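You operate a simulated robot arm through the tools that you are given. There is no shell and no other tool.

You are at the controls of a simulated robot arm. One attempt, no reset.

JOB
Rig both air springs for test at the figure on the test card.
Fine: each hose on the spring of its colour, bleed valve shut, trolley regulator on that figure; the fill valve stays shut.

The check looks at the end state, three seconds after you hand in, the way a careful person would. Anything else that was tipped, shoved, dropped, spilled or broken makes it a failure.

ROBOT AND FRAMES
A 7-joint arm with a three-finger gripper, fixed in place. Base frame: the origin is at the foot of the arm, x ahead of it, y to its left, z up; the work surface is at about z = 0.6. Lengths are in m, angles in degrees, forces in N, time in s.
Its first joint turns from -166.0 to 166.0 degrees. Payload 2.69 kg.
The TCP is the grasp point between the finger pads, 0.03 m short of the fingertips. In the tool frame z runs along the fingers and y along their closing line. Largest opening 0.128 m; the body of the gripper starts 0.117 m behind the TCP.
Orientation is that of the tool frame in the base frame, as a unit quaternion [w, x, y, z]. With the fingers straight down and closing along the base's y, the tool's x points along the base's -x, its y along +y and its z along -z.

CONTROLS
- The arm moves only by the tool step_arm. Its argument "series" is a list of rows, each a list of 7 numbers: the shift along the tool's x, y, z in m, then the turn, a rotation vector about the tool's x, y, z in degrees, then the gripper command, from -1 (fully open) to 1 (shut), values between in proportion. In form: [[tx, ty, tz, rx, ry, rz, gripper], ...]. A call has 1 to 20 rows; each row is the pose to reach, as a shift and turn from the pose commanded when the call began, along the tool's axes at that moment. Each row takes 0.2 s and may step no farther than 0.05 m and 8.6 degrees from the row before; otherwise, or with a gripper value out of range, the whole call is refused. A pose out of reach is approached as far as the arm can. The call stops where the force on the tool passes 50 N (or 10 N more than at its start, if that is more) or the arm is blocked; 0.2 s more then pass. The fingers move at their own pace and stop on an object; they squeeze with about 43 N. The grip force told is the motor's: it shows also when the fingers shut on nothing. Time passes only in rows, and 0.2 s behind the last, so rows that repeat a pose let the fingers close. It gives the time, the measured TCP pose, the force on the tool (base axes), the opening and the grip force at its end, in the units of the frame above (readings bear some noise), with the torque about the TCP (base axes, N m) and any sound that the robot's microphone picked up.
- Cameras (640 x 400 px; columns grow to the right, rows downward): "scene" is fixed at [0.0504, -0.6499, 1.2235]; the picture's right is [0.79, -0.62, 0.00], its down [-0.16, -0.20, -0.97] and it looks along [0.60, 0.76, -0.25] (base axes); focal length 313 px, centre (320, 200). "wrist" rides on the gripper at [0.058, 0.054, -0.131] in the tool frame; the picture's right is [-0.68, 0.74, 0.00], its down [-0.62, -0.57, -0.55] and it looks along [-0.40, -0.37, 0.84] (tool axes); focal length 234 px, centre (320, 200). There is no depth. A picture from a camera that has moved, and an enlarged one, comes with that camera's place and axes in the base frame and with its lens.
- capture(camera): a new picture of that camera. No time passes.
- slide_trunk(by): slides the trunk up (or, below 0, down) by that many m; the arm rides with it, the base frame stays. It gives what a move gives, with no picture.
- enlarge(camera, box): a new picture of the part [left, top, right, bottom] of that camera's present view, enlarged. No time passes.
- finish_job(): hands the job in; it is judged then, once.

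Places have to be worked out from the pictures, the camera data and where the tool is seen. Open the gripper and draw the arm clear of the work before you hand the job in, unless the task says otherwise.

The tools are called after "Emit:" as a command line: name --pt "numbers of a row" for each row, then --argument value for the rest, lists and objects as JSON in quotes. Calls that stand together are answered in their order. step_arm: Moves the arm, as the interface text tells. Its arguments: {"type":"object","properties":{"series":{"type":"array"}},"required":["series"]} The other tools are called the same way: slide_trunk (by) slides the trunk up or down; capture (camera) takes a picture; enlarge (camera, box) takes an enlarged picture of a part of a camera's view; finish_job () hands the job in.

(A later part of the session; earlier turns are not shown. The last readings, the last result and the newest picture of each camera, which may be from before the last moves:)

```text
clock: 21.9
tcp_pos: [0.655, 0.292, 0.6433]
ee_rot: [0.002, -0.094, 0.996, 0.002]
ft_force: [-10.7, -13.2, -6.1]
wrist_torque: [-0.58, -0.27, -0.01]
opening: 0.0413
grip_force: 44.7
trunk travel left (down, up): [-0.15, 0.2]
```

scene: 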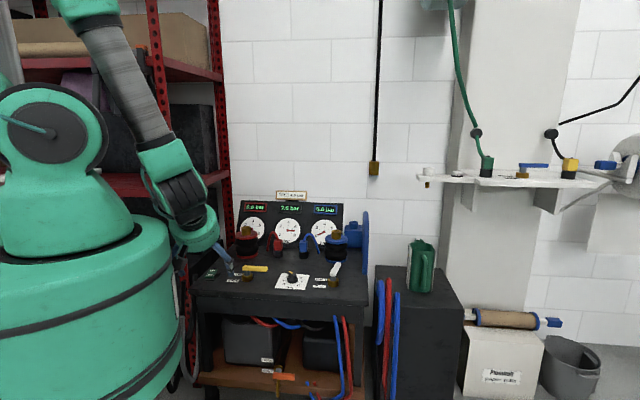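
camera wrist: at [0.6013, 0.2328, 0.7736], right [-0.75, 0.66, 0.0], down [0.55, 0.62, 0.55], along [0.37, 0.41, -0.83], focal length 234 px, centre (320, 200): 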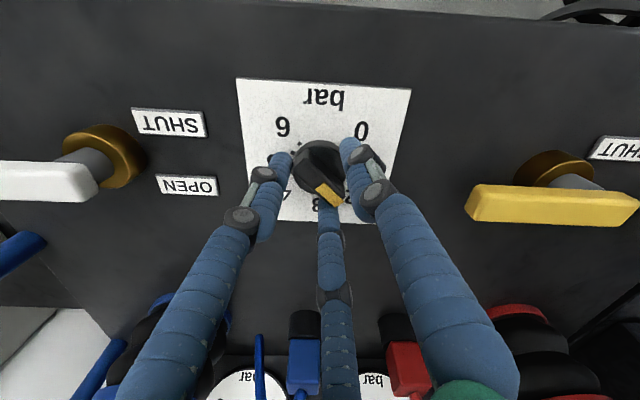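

Emit:
step_arm --pt "0 -0.0005 0 0 0 8 1" --pt "0 -0.0005 0 0 0 16 1" --pt "0 -0.0005 0 0 0 24 1" --pt "0 -0.0005 0 0 0 32 1"

Emit:
enlarge --camera "wrist" --box '[240, 110, 400, 210]'

Emit:
enlarge --camera "scene" --box '[240, 240, 336, 300]'

```text
clock: 22.9
tcp_pos: [0.6546, 0.2931, 0.6438]
ee_rot: [0.002, 0.183, 0.983, 0.002]
ft_force: [-11.5, -10.8, -11.4]
wrist_torque: [-0.52, 0.03, 0.01]
opening: 0.0414
grip_force: 44.7
trunk travel left (down, up): [-0.15, 0.2]
```

```text
4.00 times, centred on (320, 160) of wrist
camera zoom: at [0.6191, 0.3631, 0.7742], right [0.9, 0.44, 0.0], down [0.37, -0.75, 0.55], along [0.25, -0.49, -0.84], focal length 937 px, centre (320, 360)
```

zoom: 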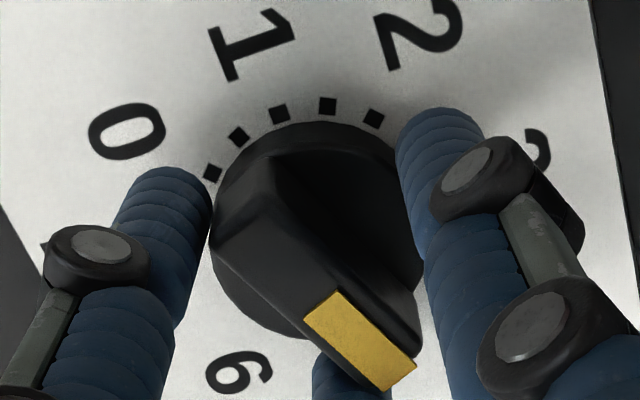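

```text
6.67 times, centred on (288, 270) of scene
camera zoom: at [0.0504, -0.6499, 1.2235], right [0.79, -0.62, 0.0], down [-0.16, -0.2, -0.97], along [0.6, 0.76, -0.25], focal length 2089 px, centre (533, -267)
```

zoom: 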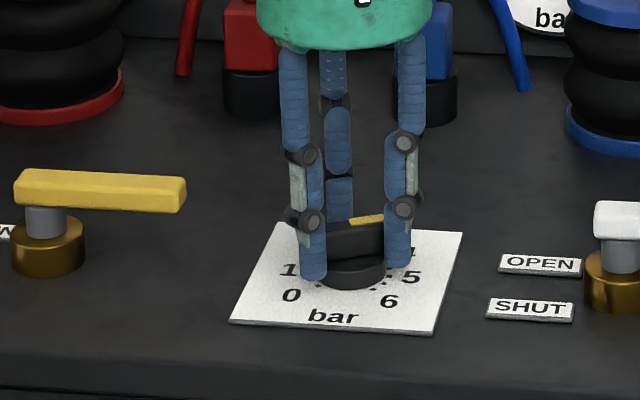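

The tick pattern has advanced exactly 2.5 bar relative to the hand. I'll release, rise straight up, and read the pointer.

Emit:
step_arm --pt "0 0 0 0 0 0 0.2" --pt "0 0 0 0 0 0 -0.25" --pt "0 0 0 0 0 0 -0.25" --pt "0 0 -0.04 0 0 0 -0.25" --pt "0 0 -0.08 0 0 0 -0.25" --pt "0 0 -0.12 0 0 0 -0.25"

Emit:
capture --camera "wrist"

Emit:
enlarge --camera "wrist" --box '[256, 70, 384, 150]'

Emit:
enlarge --camera "scene" --box '[256, 250, 320, 290]'

```text
clock: 24.2
tcp_pos: [0.6524, 0.2942, 0.7628]
ee_rot: [0.001, 0.182, 0.983, 0.003]
ft_force: [-0.4, 0.6, -0.6]
wrist_torque: [0.0, 0.0, 0.0]
opening: 0.0802
grip_force: 0.1
trunk travel left (down, up): [-0.15, 0.2]
```

```text
taken
camera wrist: at [0.6171, 0.3636, 0.8939], right [0.9, 0.44, 0.0], down [0.37, -0.75, 0.55], along [0.25, -0.49, -0.84], focal length 234 px, centre (320, 200)
```

wrist: 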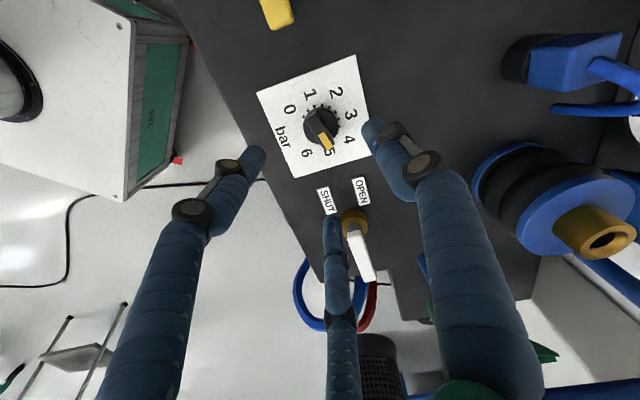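

```text
5.00 times, centred on (320, 110) of wrist
camera zoom: at [0.6171, 0.3636, 0.8939], right [0.9, 0.44, 0.0], down [0.37, -0.75, 0.55], along [0.25, -0.49, -0.84], focal length 1171 px, centre (320, 650)
```

zoom: 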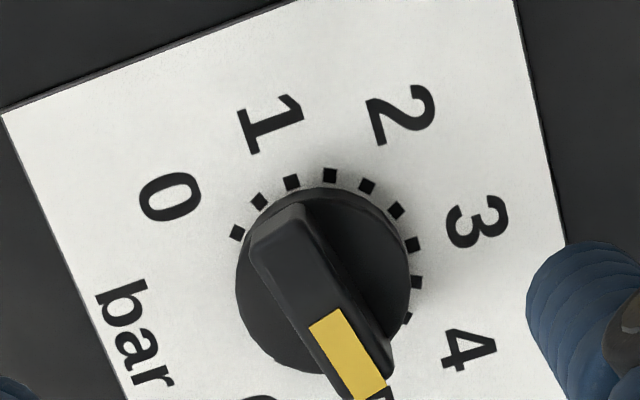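

```text
10.00 times, centred on (288, 270) of scene
camera zoom: at [0.0504, -0.6499, 1.2235], right [0.79, -0.62, 0.0], down [-0.16, -0.2, -0.97], along [0.6, 0.76, -0.25], focal length 3134 px, centre (640, -500)
```

zoom: 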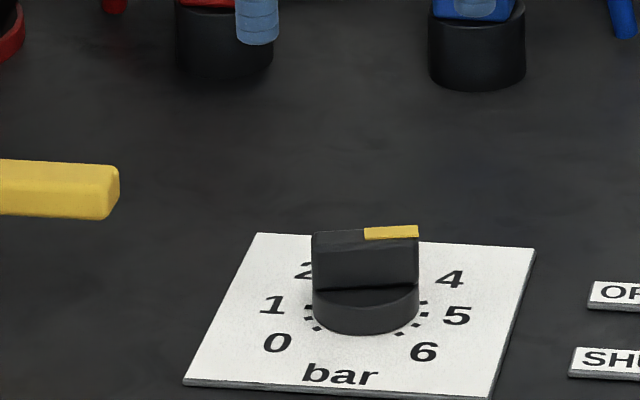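

Both views put the pointer at about az −29.5°, or 4.66 bar, so it's about 7° too far. I'll re-grip and turn it back 7.3° counter-clockwise.

Emit:
step_arm --pt "-0.0022 0 0.04 0 0 0 -0.25" --pt "-0.0022 0 0.08 0 0 0 -0.25" --pt "-0.0022 0 0.12 0 0 0 -0.25" --pt "-0.0022 0 0.12 0 0 0 0.2" --pt "-0.0022 0 0.12 0 0 0 0.5" --pt "-0.0022 0 0.12 0 0 0 1" --pt "-0.0022 0 0.12 0 0 0 1"

Emit:
enlarge --camera "scene" --box '[256, 250, 320, 290]'

Emit:
enlarge --camera "wrist" --box '[240, 110, 400, 210]'

```text
clock: 25.9
tcp_pos: [0.6534, 0.2936, 0.6442]
ee_rot: [0.002, 0.182, 0.983, 0.003]
ft_force: [-13.0, 7.9, 9.1]
wrist_torque: [0.21, 0.3, 0.0]
opening: 0.0409
grip_force: 44.5
trunk travel left (down, up): [-0.15, 0.2]
```

```text
10.00 times, centred on (288, 270) of scene
camera zoom: at [0.0504, -0.6499, 1.2235], right [0.79, -0.62, 0.0], down [-0.16, -0.2, -0.97], along [0.6, 0.76, -0.25], focal length 3134 px, centre (640, -500)
```

zoom: 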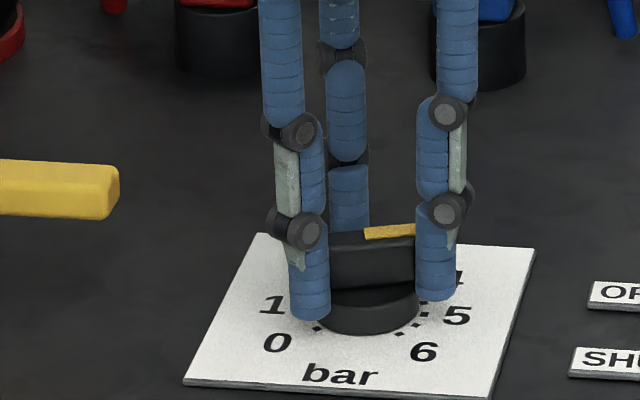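

```text
4.00 times, centred on (320, 160) of wrist
camera zoom: at [0.6186, 0.3628, 0.7747], right [0.9, 0.44, 0.01], down [0.37, -0.75, 0.55], along [0.25, -0.49, -0.84], focal length 937 px, centre (320, 360)
```

zoom: 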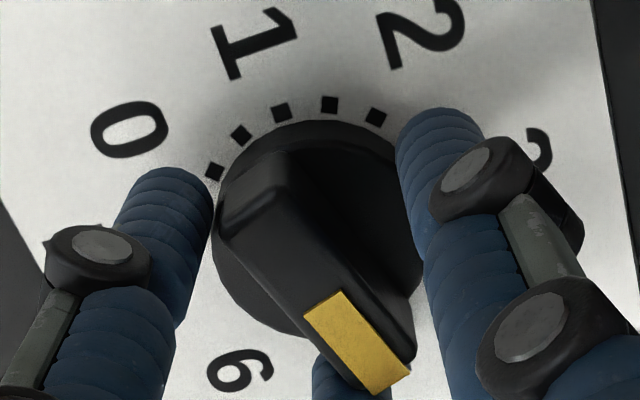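

The pointer crept about 5° when I released. I'll turn it back 7.3° now and open slowly to limit drag.

Emit:
step_arm --pt "0 0 0 0 0 -3.7 1" --pt "0 0 0 0 0 -7.3 1" --pt "0 0 0 0 0 -7.3 1" --pt "0 0 0 0 0 -7.3 0.33" --pt "0 0 0 0 0 -7.3 0.3" --pt "0 0 0 0 0 -7.3 0.2" --pt "0 0 0 0 0 -7.3 -0.25" --pt "0 0 -0.04 0 0 -7.3 -0.25" --pt "0 0 -0.08 0 0 -7.3 -0.25" --pt "0 0 -0.12 0 0 -7.3 -0.25"

Emit:
enlarge --camera "wrist" --box '[256, 80, 384, 160]'

Emit:
enlarge --camera "scene" --box '[256, 250, 320, 290]'

```text
clock: 28.1
tcp_pos: [0.6546, 0.2925, 0.7667]
ee_rot: [0.001, 0.119, 0.993, 0.002]
ft_force: [0.1, 0.1, -1.6]
wrist_torque: [0.03, -0.04, 0.03]
opening: 0.08
grip_force: 0.0
trunk travel left (down, up): [-0.15, 0.2]
```

```text
5.00 times, centred on (320, 120) of wrist
camera zoom: at [0.6115, 0.3569, 0.8973], right [0.83, 0.55, 0.01], down [0.46, -0.7, 0.55], along [0.31, -0.45, -0.84], focal length 1171 px, centre (320, 600)
```

zoom: 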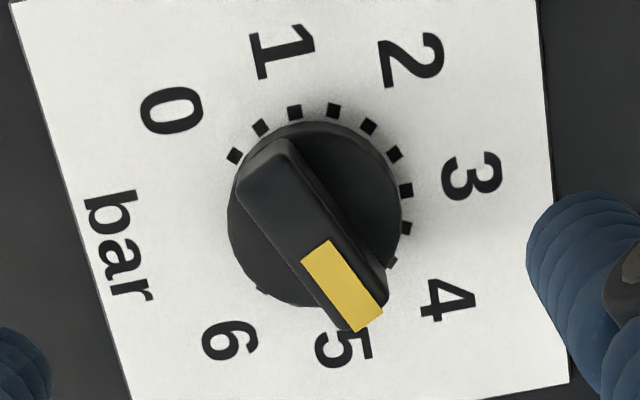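

```text
10.00 times, centred on (288, 270) of scene
camera zoom: at [0.0504, -0.6499, 1.2235], right [0.79, -0.62, 0.0], down [-0.16, -0.2, -0.97], along [0.6, 0.76, -0.25], focal length 3134 px, centre (640, -500)
```

zoom: 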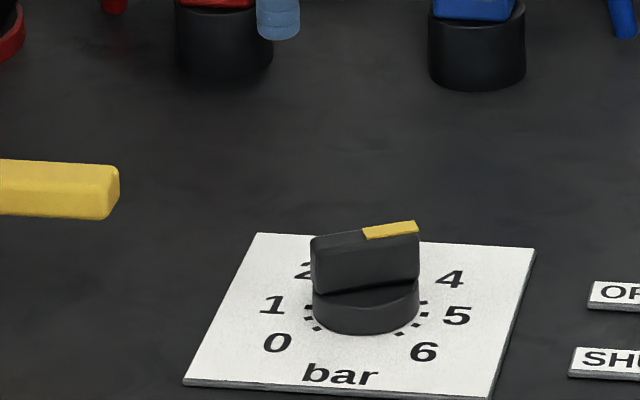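

Now it reads close to 4.4–4.5. I'll zoom further for an accurate reading of the bar's slope.

Emit:
enlarge --camera "scene" --box '[280, 268, 304, 288]'

Emit:
enlarge --camera "wrist" --box '[290, 95, 350, 155]'

Emit:
capture --camera "wrist"

```text
16.00 times, centred on (292, 278) of scene
camera zoom: at [0.0504, -0.6499, 1.2235], right [0.79, -0.62, 0.0], down [-0.16, -0.2, -0.97], along [0.6, 0.76, -0.25], focal length 5014 px, centre (768, -1048)
```

zoom: 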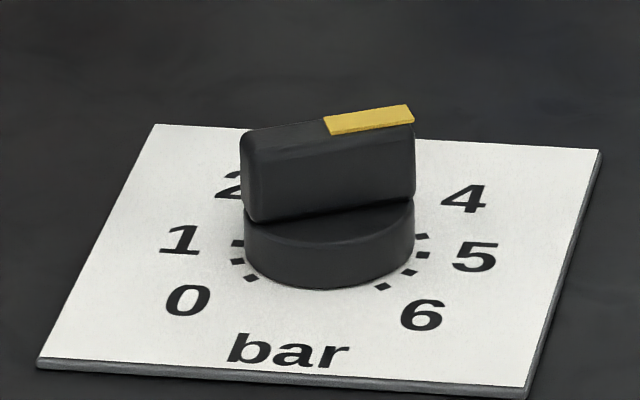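

```text
6.67 times, centred on (320, 125) of wrist
camera zoom: at [0.6115, 0.3569, 0.8973], right [0.83, 0.55, 0.01], down [0.46, -0.7, 0.55], along [0.31, -0.45, -0.84], focal length 1561 px, centre (320, 700)
```

zoom: 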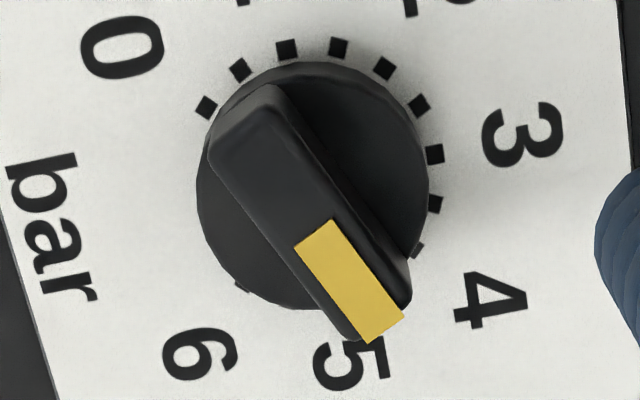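

```text
taken
camera wrist: at [0.6115, 0.3569, 0.8973], right [0.83, 0.55, 0.01], down [0.46, -0.7, 0.55], along [0.31, -0.45, -0.84], focal length 234 px, centre (320, 200)
```

wrist: 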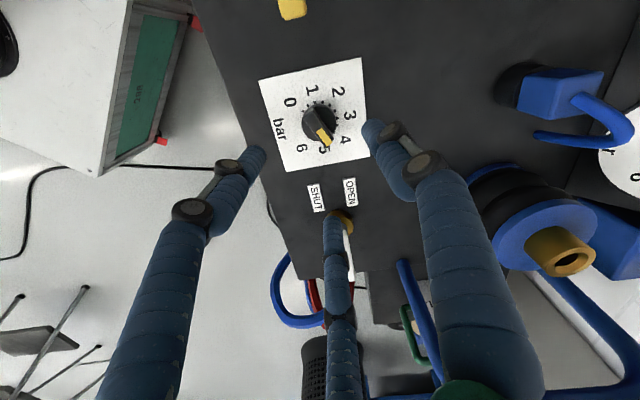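

The best estimate is about 4.44 bar, some 2.5° short. I'll re-centre by 1–2 mm, grip, and nudge +2.5° clockwise with a gentle release.

Emit:
step_arm --pt "0.0018 0.0006 0.04 0 0 0 -0.25" --pt "0.0018 0.0006 0.08 0 0 0 -0.25" --pt "0.0018 0.0006 0.1225 0 0 0 -0.25" --pt "0.0018 0.0006 0.1225 0 0 0 0.2" --pt "0.0018 0.0006 0.1225 0 0 0 0.5" --pt "0.0018 0.0006 0.1225 0 0 0 1" --pt "0.0018 0.0006 0.1225 0 0 0 1"

Emit:
enlarge --camera "scene" --box '[280, 268, 304, 288]'

```text
clock: 29.6
tcp_pos: [0.6538, 0.2928, 0.6433]
ee_rot: [0.002, 0.12, 0.993, 0.003]
ft_force: [12.7, -19.0, -0.2]
wrist_torque: [-0.58, -0.53, -0.03]
opening: 0.0413
grip_force: 45.4
trunk travel left (down, up): [-0.15, 0.2]
```

```text
16.00 times, centred on (292, 278) of scene
camera zoom: at [0.0504, -0.6499, 1.2235], right [0.79, -0.62, 0.0], down [-0.16, -0.2, -0.97], along [0.6, 0.76, -0.25], focal length 5014 px, centre (768, -1048)
```

zoom: 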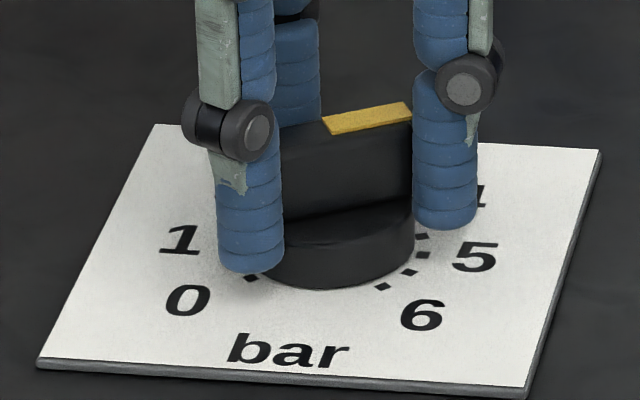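

Gripping twisted it to about −18°. I'll relieve the side load and turn +4.3°, then check before releasing.

Emit:
step_arm --pt "-0.0007 -0.0007 0 0 0 0 1" --pt "-0.0007 -0.0007 0 0 0 2.2 1" --pt "-0.0007 -0.0007 0 0 0 4.3 1" --pt "-0.0007 -0.0007 0 0 0 4.3 1"

Emit:
enlarge --camera "scene" --box '[280, 268, 304, 288]'

```text
clock: 30.6
tcp_pos: [0.6543, 0.2934, 0.6435]
ee_rot: [0.003, 0.156, 0.988, 0.004]
ft_force: [-12.2, 6.0, 19.3]
wrist_torque: [0.17, 0.66, -0.01]
opening: 0.041
grip_force: 45.2
trunk travel left (down, up): [-0.15, 0.2]
```

```text
16.00 times, centred on (292, 278) of scene
camera zoom: at [0.0504, -0.6499, 1.2235], right [0.79, -0.62, 0.0], down [-0.16, -0.2, -0.97], along [0.6, 0.76, -0.25], focal length 5014 px, centre (768, -1048)
```

zoom: 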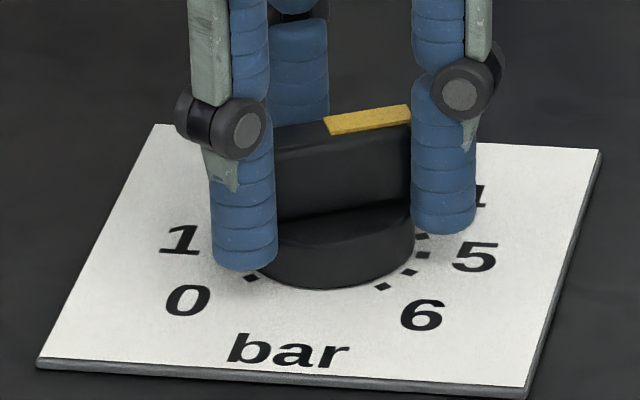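

In grip it's at about −19.5°. Another +3°, then a slow release and rise.

Emit:
step_arm --pt "0 0 0 0 0 1.5 1" --pt "0 0 0 0 0 3 1" --pt "0 0 0 0 0 3 1" --pt "0 0 0 0 0 3 0.34" --pt "0 0 0 0 0 3 0.3" --pt "0 0 0 0 0 3 0.2" --pt "0 0 0 0 0 3 -0.25" --pt "0 0 -0.04 0 0 3 -0.25" --pt "0 0 -0.08 0 0 3 -0.25" --pt "0 0 -0.12 0 0 3 -0.25"

Emit:
enlarge --camera "scene" --box '[280, 268, 304, 288]'

Emit:
enlarge --camera "wrist" --box '[290, 90, 350, 150]'

```text
clock: 32.9
tcp_pos: [0.6543, 0.2888, 0.7617]
ee_rot: [0.002, 0.183, 0.983, 0.003]
ft_force: [0.1, -0.5, -1.0]
wrist_torque: [0.01, -0.03, 0.02]
opening: 0.08
grip_force: 0.1
trunk travel left (down, up): [-0.15, 0.2]
```

```text
16.00 times, centred on (292, 278) of scene
camera zoom: at [0.0504, -0.6499, 1.2235], right [0.79, -0.62, 0.0], down [-0.16, -0.2, -0.97], along [0.6, 0.76, -0.25], focal length 5014 px, centre (768, -1048)
```

zoom: 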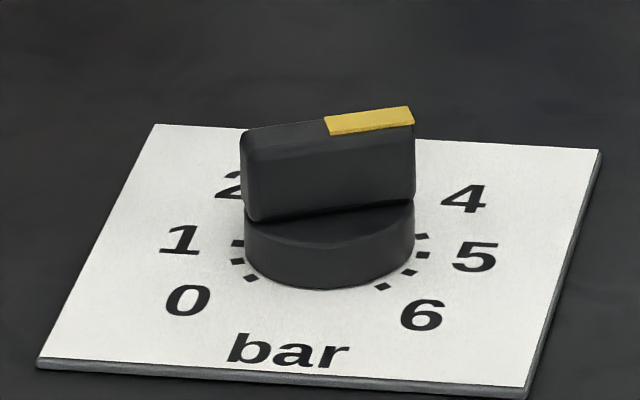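

```text
6.67 times, centred on (320, 120) of wrist
camera zoom: at [0.6192, 0.3594, 0.8911], right [0.9, 0.44, 0.0], down [0.37, -0.75, 0.55], along [0.25, -0.49, -0.84], focal length 1561 px, centre (320, 733)
```

zoom: 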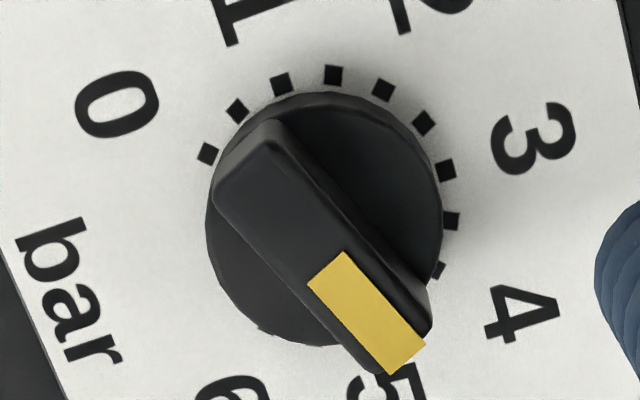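

The regulator now reads 4.48–4.5, on the half-tick. Next are the hoses: the red plug is near (0.745, 0.547) and the blue one near (0.831, 0.461). I'll rise and move above the red plug with yaw −15°, which keeps all three fingers off its hose.

Emit:
step_arm --pt "0 0 -0.045 0 0 0 -0.25" --pt "0 0 -0.09 0 0 0 -0.25" --pt "0.001 0.035 -0.118 0 0 -2 -0.25" --pt "0.002 0.075 -0.118 0 0 -4 -0.25" --pt "0.003 0.115 -0.118 0 0 -6 -0.25" --pt "0.005 0.155 -0.118 0 0 -6 -0.25" --pt "0.006 0.195 -0.118 0 0 -6 -0.25" --pt "0.007 0.235 -0.118 0 0 -6 -0.25" --pt "0.0083 0.2732 -0.118 0 0 -6 -0.25"

Emit:
capture --camera "wrist"

Emit:
capture --camera "scene"

```text
clock: 34.9
tcp_pos: [0.7443, 0.5479, 0.8829]
ee_rot: [0.002, 0.132, 0.991, 0.002]
ft_force: [-0.1, -0.1, -0.2]
wrist_torque: [0.05, -0.02, 0.03]
opening: 0.0801
grip_force: 0.0
trunk travel left (down, up): [-0.15, 0.2]
```

```text
taken
camera wrist: at [0.7022, 0.6136, 1.0128], right [0.84, 0.54, 0.01], down [0.45, -0.71, 0.55], along [0.3, -0.46, -0.84], focal length 234 px, centre (320, 200)
```

wrist: 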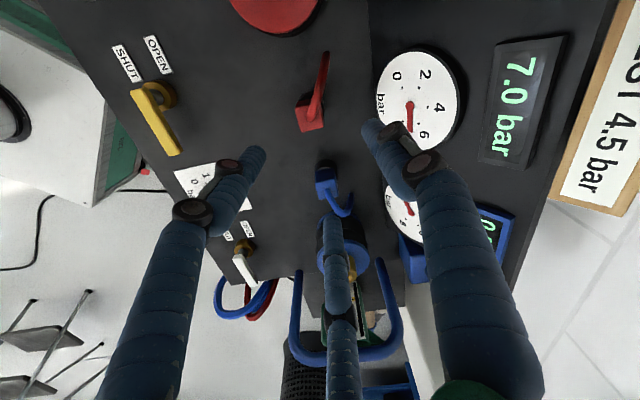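

```text
taken
```

scene: 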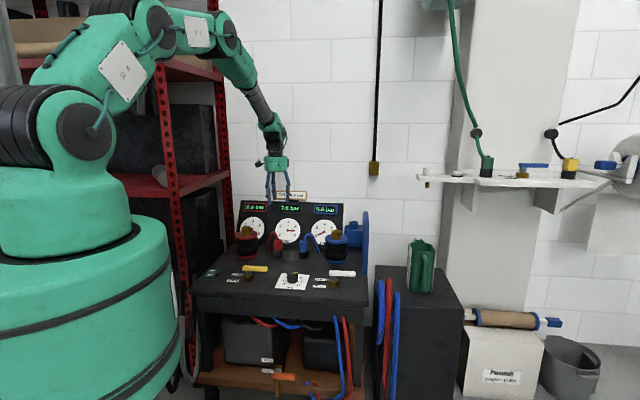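

Emit:
enlarge --camera "wrist" --box '[240, 30, 400, 130]'

Emit:
enlarge --camera "wrist" --box '[280, 140, 420, 280]'

Emit:
enlarge --camera "scene" --box '[225, 210, 305, 265]'

Emit:
enlarge --camera "scene" --box '[290, 210, 370, 265]'

```text
4.00 times, centred on (320, 80) of wrist
camera zoom: at [0.7022, 0.6136, 1.0128], right [0.84, 0.54, 0.01], down [0.45, -0.71, 0.55], along [0.3, -0.46, -0.84], focal length 937 px, centre (320, 680)
```

zoom: 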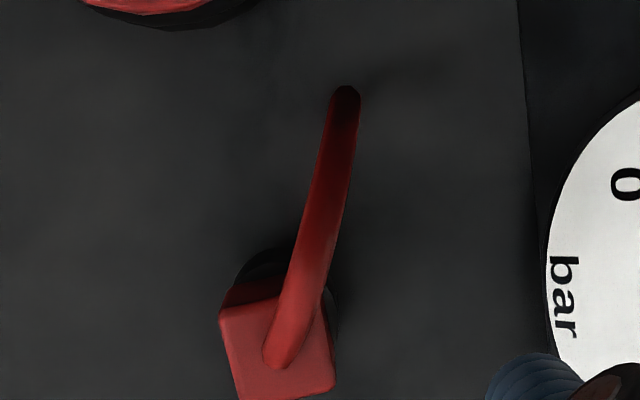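

```text
2.86 times, centred on (350, 210) of wrist
camera zoom: at [0.7022, 0.6136, 1.0128], right [0.84, 0.54, 0.01], down [0.45, -0.71, 0.55], along [0.3, -0.46, -0.84], focal length 669 px, centre (234, 171)
```

zoom: 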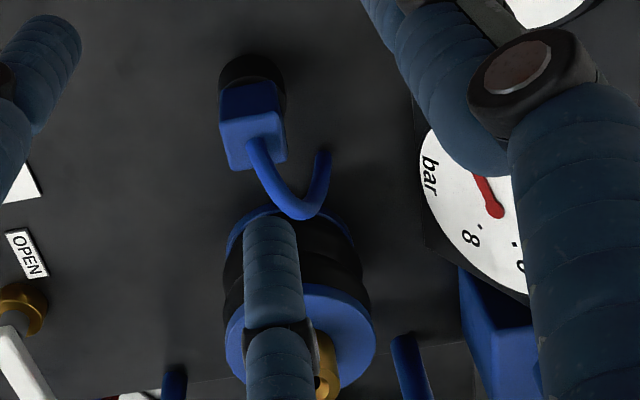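

```text
7.27 times, centred on (265, 238) of scene
camera zoom: at [0.0504, -0.6499, 1.2235], right [0.79, -0.62, 0.0], down [-0.16, -0.2, -0.97], along [0.6, 0.76, -0.25], focal length 2279 px, centre (720, -73)
```

zoom: 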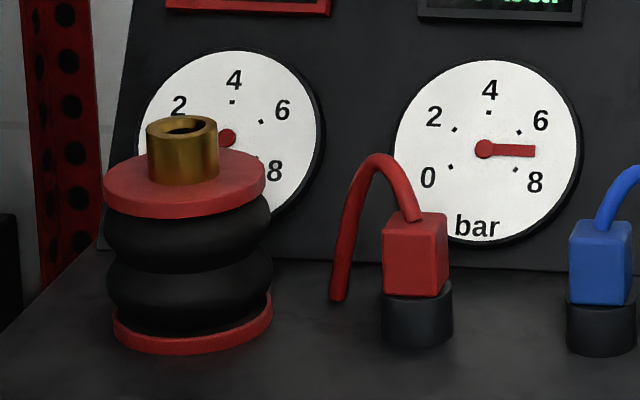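

```text
7.27 times, centred on (330, 238) of scene
camera zoom: at [0.0504, -0.6499, 1.2235], right [0.79, -0.62, 0.0], down [-0.16, -0.2, -0.97], along [0.6, 0.76, -0.25], focal length 2279 px, centre (247, -73)
```

zoom: 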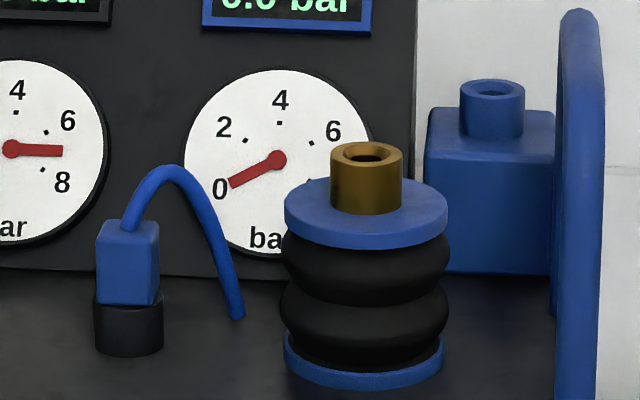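

Combining the views, the red plug's block is centred near (0.734, 0.535), spans z≈0.635–0.675, and sits on a black stub, with its hose leaving toward az 135°. I'll lower to just above the hose and check centring.

Emit:
step_arm --pt "0.0034 -0.0043 0.04 0 0 0 -0.25" --pt "0.0068 -0.0087 0.08 0 0 0 -0.25" --pt "0.0102 -0.013 0.12 0 0 0 -0.25"

Emit:
capture --camera "wrist"

Emit:
enlarge --camera "wrist" --box '[240, 80, 400, 180]'

Emit:
enlarge --camera "scene" --box '[225, 210, 305, 265]'

```text
clock: 35.6
tcp_pos: [0.7331, 0.5406, 0.7612]
ee_rot: [0.002, 0.131, 0.991, 0.003]
ft_force: [0.8, 0.1, 0.4]
wrist_torque: [0.0, 0.02, 0.0]
opening: 0.0799
grip_force: 0.0
trunk travel left (down, up): [-0.15, 0.2]
```

```text
taken
camera wrist: at [0.6903, 0.6062, 0.8917], right [0.84, 0.54, 0.01], down [0.45, -0.71, 0.55], along [0.3, -0.46, -0.84], focal length 234 px, centre (320, 200)
```

wrist: 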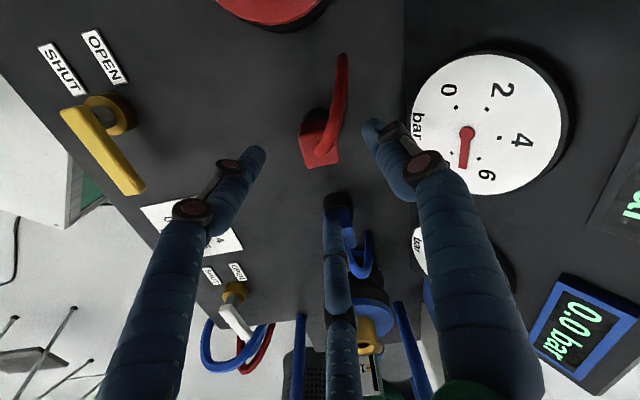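

```text
4.00 times, centred on (320, 130) of wrist
camera zoom: at [0.6903, 0.6062, 0.8917], right [0.84, 0.54, 0.01], down [0.45, -0.71, 0.55], along [0.3, -0.46, -0.84], focal length 937 px, centre (320, 480)
```

zoom: 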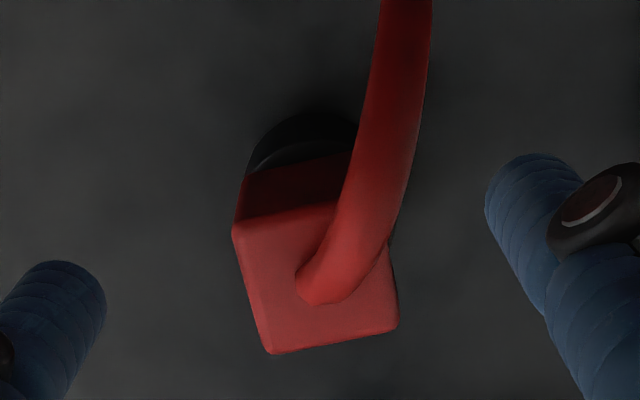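

```text
7.27 times, centred on (265, 238) of scene
camera zoom: at [0.0504, -0.6499, 1.2235], right [0.79, -0.62, 0.0], down [-0.16, -0.2, -0.97], along [0.6, 0.76, -0.25], focal length 2279 px, centre (720, -73)
```

zoom: 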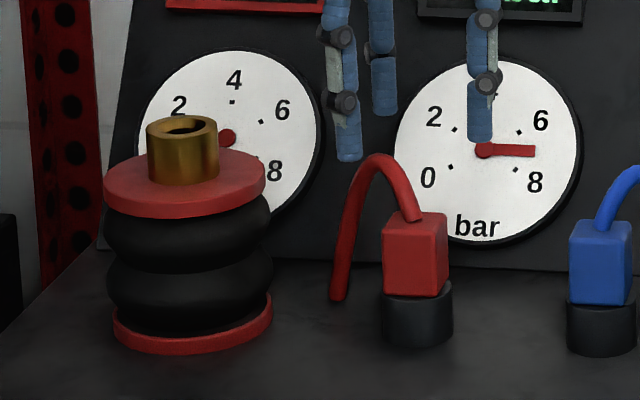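

The block is centred within a few millimetres of where I want it. I'll descend to TCP z≈0.668 so the tips reach just above the stub, and close on it.

Emit:
step_arm --pt "0.0006 -0.0017 0.035 0 0 0 -0.25" --pt "0.0006 -0.0017 0.07 0 0 0 -0.25" --pt "0.0006 -0.0017 0.093 0 0 0 -0.25" --pt "0.0006 -0.0017 0.093 0 0 0 0.2" --pt "0.0006 -0.0017 0.093 0 0 0 0.5" --pt "0.0006 -0.0017 0.093 0 0 0 1" --pt "0.0006 -0.0017 0.093 0 0 0 1"

Emit:
enlarge --camera "wrist" --box '[240, 100, 400, 200]'

Emit:
enlarge --camera "scene" --box '[225, 210, 305, 265]'

```text
clock: 37.2
tcp_pos: [0.7341, 0.5389, 0.6679]
ee_rot: [0.002, 0.13, 0.991, 0.003]
ft_force: [1.1, 1.3, 1.8]
wrist_torque: [-0.05, -0.01, 0.05]
opening: 0.0424
grip_force: 43.5
trunk travel left (down, up): [-0.15, 0.2]
```

```text
4.00 times, centred on (320, 150) of wrist
camera zoom: at [0.6898, 0.6035, 0.7985], right [0.84, 0.54, 0.01], down [0.45, -0.71, 0.55], along [0.3, -0.46, -0.84], focal length 937 px, centre (320, 400)
```

zoom: 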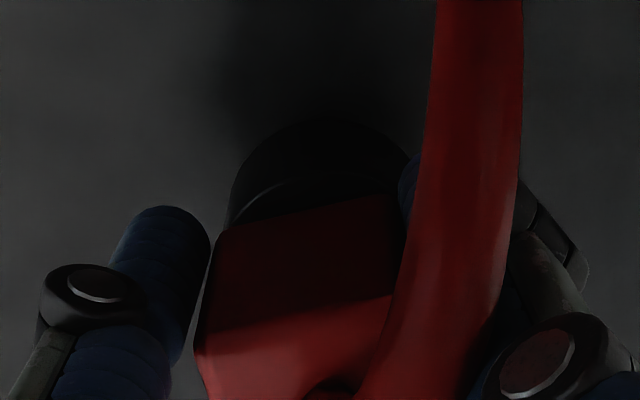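

```text
7.27 times, centred on (265, 238) of scene
camera zoom: at [0.0504, -0.6499, 1.2235], right [0.79, -0.62, 0.0], down [-0.16, -0.2, -0.97], along [0.6, 0.76, -0.25], focal length 2279 px, centre (720, -73)
```

zoom: 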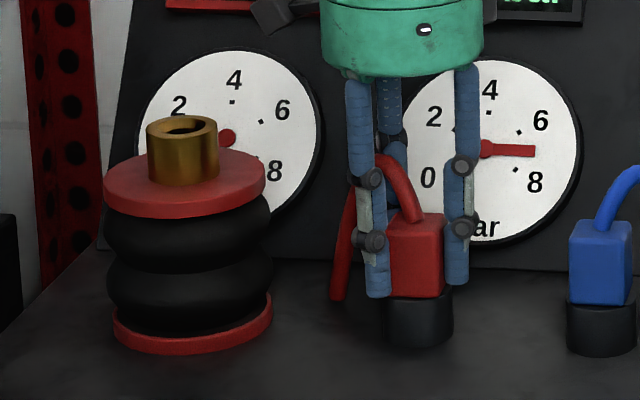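

I have a solid, balanced grip at 42 mm. I'll lift the red plug straight up off its stub and watch the force.

Emit:
step_arm --pt "0 0 -0.01 0 0 0 1" --pt "0 0 -0.02 0 0 0 1" --pt "0 0 -0.035 0 0 0 1" --pt "0 0 -0.05 0 0 0 1" --pt "0 0 -0.065 0 0 0 1" --pt "0 0 -0.08 0 0 0 1"

Emit:
capture --camera "wrist"

Emit:
enlarge --camera "scene" --box '[225, 195, 305, 265]'

```text
clock: 38.6
tcp_pos: [0.7324, 0.5395, 0.7452]
ee_rot: [0.001, 0.131, 0.991, 0.003]
ft_force: [0.0, -0.3, -1.1]
wrist_torque: [0.01, 0.01, 0.04]
opening: 0.0427
grip_force: 43.5
trunk travel left (down, up): [-0.15, 0.2]
```

```text
taken
camera wrist: at [0.6893, 0.6055, 0.877], right [0.84, 0.54, 0.01], down [0.45, -0.71, 0.55], along [0.3, -0.46, -0.84], focal length 234 px, centre (320, 200)
```

wrist: 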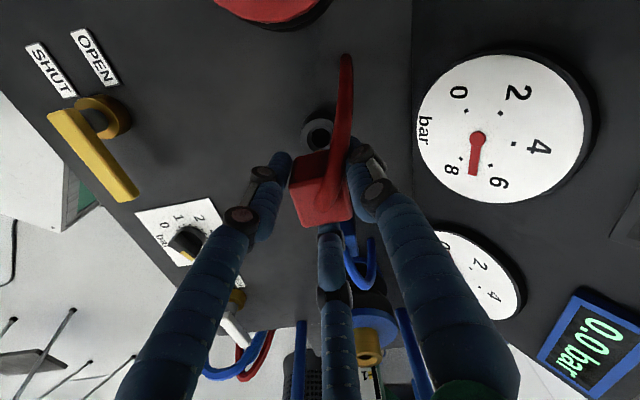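

```text
5.71 times, centred on (265, 230) of scene
camera zoom: at [0.0504, -0.6499, 1.2235], right [0.79, -0.62, 0.0], down [-0.16, -0.2, -0.97], along [0.6, 0.76, -0.25], focal length 1791 px, centre (634, 29)
```

zoom: 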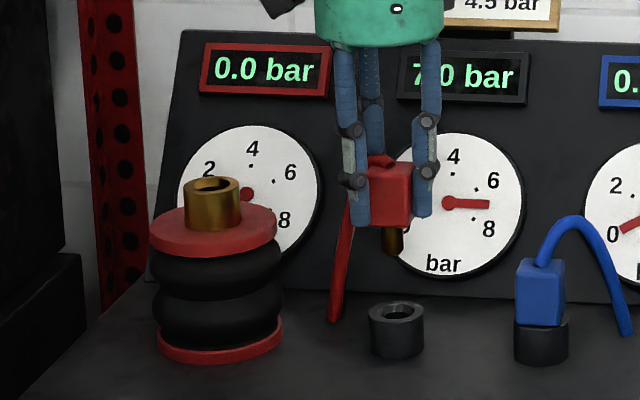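

The red plug came off cleanly with a brass nipple about 27 mm long. The red spring's brass port is near (0.629, 0.635) with its rim at z≈0.737. I'll rise to z≈0.86 and carry the plug over above that port, slowly because the hose follows.

Emit:
step_arm --pt "0 0 -0.04 0 0 0 1" --pt "0 0 -0.08 0 0 0 1" --pt "0 0 -0.115 0 0 0 1" --pt "0.021 0.011 -0.115 0 0 0 1" --pt "0.042 0.022 -0.115 0 0 0 1" --pt "0.063 0.033 -0.115 0 0 0 1" --pt "0.084 0.044 -0.115 0 0 0 1" --pt "0.105 0.056 -0.115 0 0 0 1" --pt "0.127 0.067 -0.115 0 0 0 1"

Emit:
capture --camera "wrist"

Emit:
enlarge --camera "scene" --box '[205, 160, 305, 260]'

```text
clock: 40.6
tcp_pos: [0.625, 0.6357, 0.8616]
ee_rot: [0.002, 0.13, 0.992, 0.003]
ft_force: [0.5, -0.7, -1.9]
wrist_torque: [0.03, 0.04, -0.02]
opening: 0.0426
grip_force: 42.6
trunk travel left (down, up): [-0.15, 0.2]
```

```text
taken
camera wrist: at [0.5823, 0.701, 0.9928], right [0.84, 0.54, 0.01], down [0.45, -0.71, 0.55], along [0.3, -0.46, -0.84], focal length 234 px, centre (320, 200)
```

wrist: 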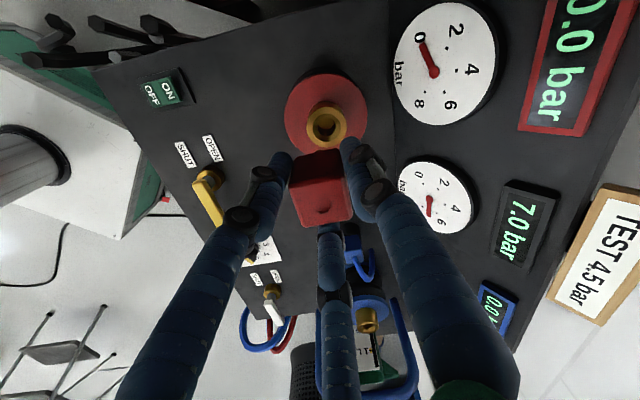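

```text
4.00 times, centred on (255, 210) of scene
camera zoom: at [0.0504, -0.6499, 1.2235], right [0.79, -0.62, 0.0], down [-0.16, -0.2, -0.97], along [0.6, 0.76, -0.25], focal length 1253 px, centre (580, 160)
```

zoom: 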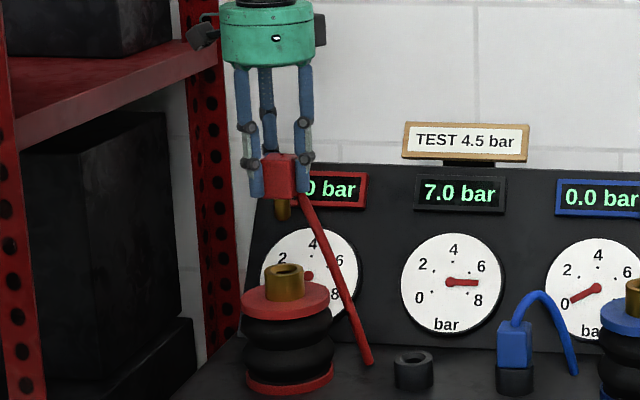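

The plug is above the red spring with only about 2 N on the tool. I'll enlarge the port in the wrist view to line the nipple up with the bore.

Emit:
enlarge --camera "wrist" --box '[270, 60, 390, 135]'

Emit:
enlarge --camera "wrist" --box '[260, 130, 380, 230]'

Emit:
enlarge --camera "scene" --box '[245, 195, 285, 260]'

```text
5.33 times, centred on (330, 98) of wrist
camera zoom: at [0.5823, 0.701, 0.9928], right [0.84, 0.54, 0.01], down [0.45, -0.71, 0.55], along [0.3, -0.46, -0.84], focal length 1249 px, centre (267, 747)
```

zoom: 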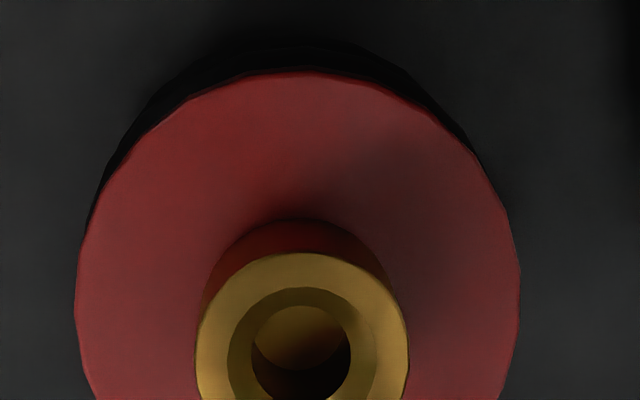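

```text
4.00 times, centred on (320, 180) of wrist
camera zoom: at [0.5823, 0.701, 0.9928], right [0.84, 0.54, 0.01], down [0.45, -0.71, 0.55], along [0.3, -0.46, -0.84], focal length 937 px, centre (320, 280)
```

zoom: 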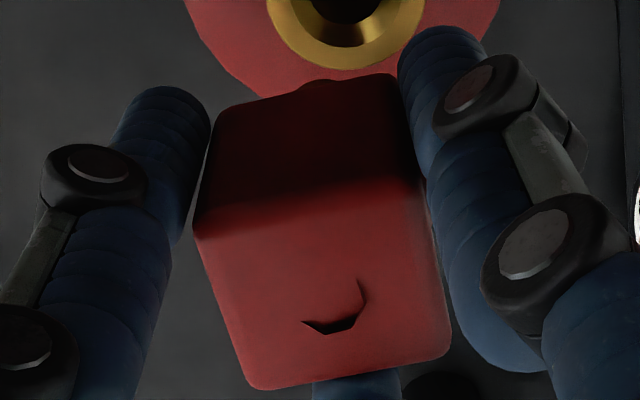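

```text
6.15 times, centred on (265, 228) of scene
camera zoom: at [0.0504, -0.6499, 1.2235], right [0.79, -0.62, 0.0], down [-0.16, -0.2, -0.97], along [0.6, 0.76, -0.25], focal length 1928 px, centre (658, 31)
```

zoom: 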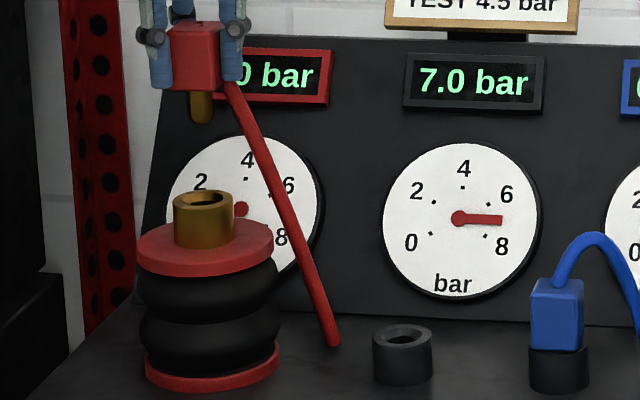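

The wrist view gives the right/left offset and the scene view the cross offset. Together they say the port is about (+3, +8) mm from the nipple. I'll apply that and lower until the nipple is about 1 cm above the rim, then recheck.

Emit:
step_arm --pt "-0.0012 0.0087 0 0 0 0 1" --pt "-0.0012 0.0087 0.03 0 0 0 1" --pt "-0.0012 0.0087 0.058 0 0 0 1" --pt "-0.0012 0.0087 0.058 0 0 0 1"

Emit:
enlarge --camera "wrist" --box '[260, 80, 420, 180]'

Emit:
enlarge --camera "scene" --box '[238, 205, 278, 245]'

```text
clock: 41.6
tcp_pos: [0.629, 0.6462, 0.8052]
ee_rot: [0.002, 0.131, 0.991, 0.003]
ft_force: [1.1, 0.6, -2.2]
wrist_torque: [0.0, 0.0, 0.01]
opening: 0.0422
grip_force: 42.5
trunk travel left (down, up): [-0.15, 0.2]
```

```text
4.00 times, centred on (340, 130) of wrist
camera zoom: at [0.5862, 0.7118, 0.9357], right [0.84, 0.54, 0.01], down [0.45, -0.71, 0.55], along [0.3, -0.46, -0.84], focal length 937 px, centre (240, 480)
```

zoom: 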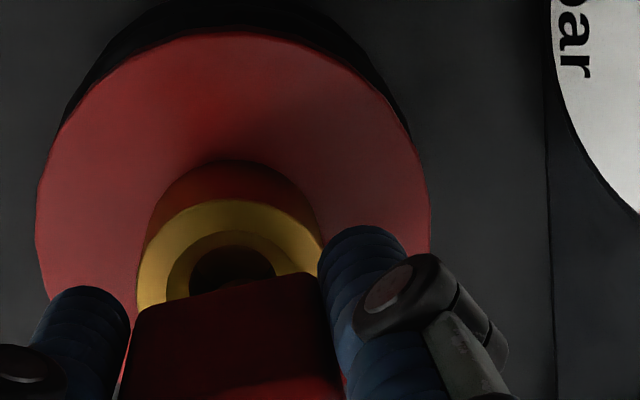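

```text
10.00 times, centred on (258, 225) of scene
camera zoom: at [0.0504, -0.6499, 1.2235], right [0.79, -0.62, 0.0], down [-0.16, -0.2, -0.97], along [0.6, 0.76, -0.25], focal length 3134 px, centre (940, -50)
```

zoom: 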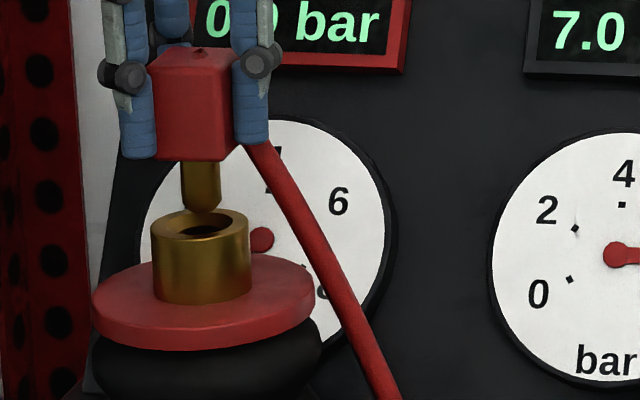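

The nipple is centred laterally over the bore in the scene view; the wrist view suggests about 2 mm back toward me. The port has a wide chamfer, so I'll apply that and lower gently in small steps, watching force.

Emit:
step_arm --pt "0.0008 -0.002 0 0 0 0 1" --pt "0.0008 -0.002 0.006 0 0 0 1" --pt "0.0008 -0.002 0.011 0 0 0 1" --pt "0.0008 -0.002 0.015 0 0 0 1" --pt "0.0008 -0.002 0.018 0 0 0 1"

Emit:
enlarge --camera "scene" --box '[238, 205, 278, 245]'

Emit:
enlarge --camera "wrist" --box '[260, 80, 420, 180]'

```text
clock: 42.9
tcp_pos: [0.6273, 0.6441, 0.7866]
ee_rot: [0.001, 0.13, 0.991, 0.002]
ft_force: [-2.3, 2.4, -2.2]
wrist_torque: [0.17, 0.14, 0.01]
opening: 0.0427
grip_force: 43.0
trunk travel left (down, up): [-0.15, 0.2]
```

```text
10.00 times, centred on (258, 225) of scene
camera zoom: at [0.0504, -0.6499, 1.2235], right [0.79, -0.62, 0.0], down [-0.16, -0.2, -0.97], along [0.6, 0.76, -0.25], focal length 3134 px, centre (940, -50)
```

zoom: 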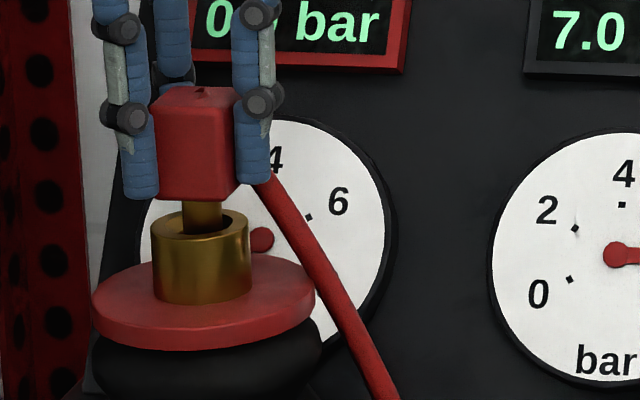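

```text
4.00 times, centred on (340, 130) of wrist
camera zoom: at [0.5849, 0.7093, 0.9176], right [0.84, 0.54, 0.01], down [0.45, -0.71, 0.55], along [0.3, -0.46, -0.84], focal length 937 px, centre (240, 480)
```

zoom: 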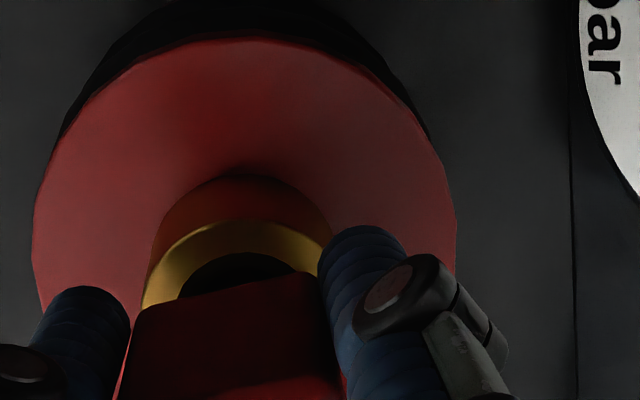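

The nipple is in the bore with almost no side force. I'll keep pressing down in small steps until it seats.

Emit:
step_arm --pt "0 0 0.005 0 0 0 1" --pt "0 0 0.01 0 0 0 1" --pt "0 0 0.014 0 0 0 1" --pt "0 0 0.017 0 0 0 1"

Emit:
enlarge --camera "scene" --box '[238, 205, 278, 245]'

```text
clock: 43.9
tcp_pos: [0.6274, 0.6441, 0.7704]
ee_rot: [0.002, 0.131, 0.991, 0.003]
ft_force: [-7.1, 3.5, 5.3]
wrist_torque: [0.01, 0.33, -0.06]
opening: 0.0424
grip_force: 43.0
trunk travel left (down, up): [-0.15, 0.2]
```

```text
10.00 times, centred on (258, 225) of scene
camera zoom: at [0.0504, -0.6499, 1.2235], right [0.79, -0.62, 0.0], down [-0.16, -0.2, -0.97], along [0.6, 0.76, -0.25], focal length 3134 px, centre (940, -50)
```

zoom: 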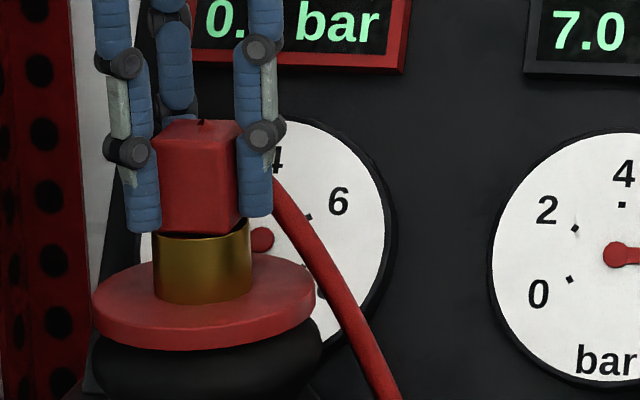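

Nearly flush, with a 5 N upward reaction. I'll press a few more millimetres until firm contact.

Emit:
step_arm --pt "0 0 0.002 0 0 0 1" --pt "0 0 0.004 0 0 0 1" --pt "0 0 0.005 0 0 0 1"

Emit:
enlarge --camera "scene" --box '[238, 205, 278, 245]'

```text
clock: 44.6
tcp_pos: [0.6285, 0.6431, 0.7683]
ee_rot: [0.003, 0.13, 0.992, 0.005]
ft_force: [-11.0, -0.3, 33.8]
wrist_torque: [0.09, 0.91, 0.07]
opening: 0.042
grip_force: 43.0
trunk travel left (down, up): [-0.15, 0.2]
```

```text
10.00 times, centred on (258, 225) of scene
camera zoom: at [0.0504, -0.6499, 1.2235], right [0.79, -0.62, 0.0], down [-0.16, -0.2, -0.97], along [0.6, 0.76, -0.25], focal length 3134 px, centre (940, -50)
```

zoom: 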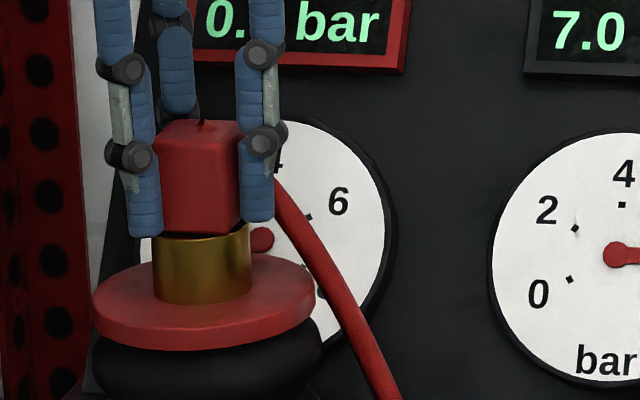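

33.8 N of reaction at TCP z 0.768 means the block is seated on the brass rim. I'll ease the pressure, open, and lift clear.

Emit:
step_arm --pt "0 0 -0.003 0 0 0 1" --pt "0 0 -0.003 0 0 0 0.3" --pt "0 0 -0.003 0 0 0 0.1" --pt "0 0 -0.003 0 0 0 -0.25" --pt "0 0 -0.003 0 0 0 -0.25" --pt "0 0 -0.04 0 0 0 -0.25" --pt "0 0 -0.08 0 0 0 -0.25" --pt "0 0 -0.12 0 0 0 -0.25"

Emit:
capture --camera "wrist"

Emit:
enlarge --camera "scene" --box '[230, 195, 294, 259]'

```text
clock: 46.5
tcp_pos: [0.6253, 0.6424, 0.8864]
ee_rot: [0.001, 0.13, 0.991, 0.003]
ft_force: [-0.8, -0.7, -1.4]
wrist_torque: [0.03, -0.01, -0.04]
opening: 0.0799
grip_force: 0.1
trunk travel left (down, up): [-0.15, 0.2]
```

```text
taken
camera wrist: at [0.5823, 0.7083, 1.0163], right [0.84, 0.54, 0.0], down [0.45, -0.71, 0.55], along [0.3, -0.46, -0.84], focal length 234 px, centre (320, 200)
```

wrist: 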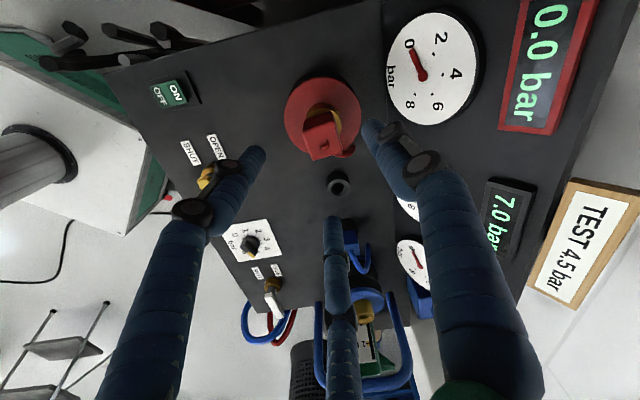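

```text
6.25 times, centred on (262, 227) of scene
camera zoom: at [0.0504, -0.6499, 1.2235], right [0.79, -0.62, 0.0], down [-0.16, -0.2, -0.97], along [0.6, 0.76, -0.25], focal length 1958 px, centre (682, 31)
```

zoom: 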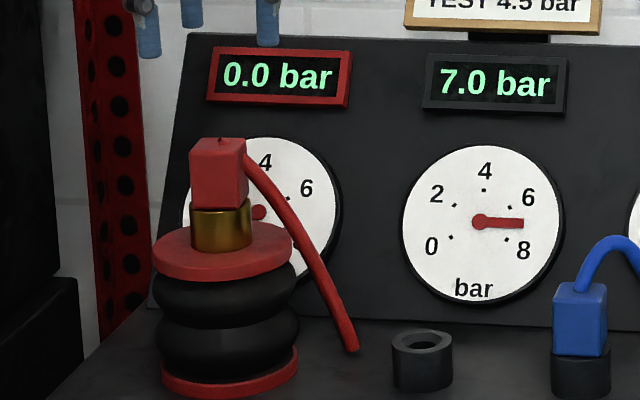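

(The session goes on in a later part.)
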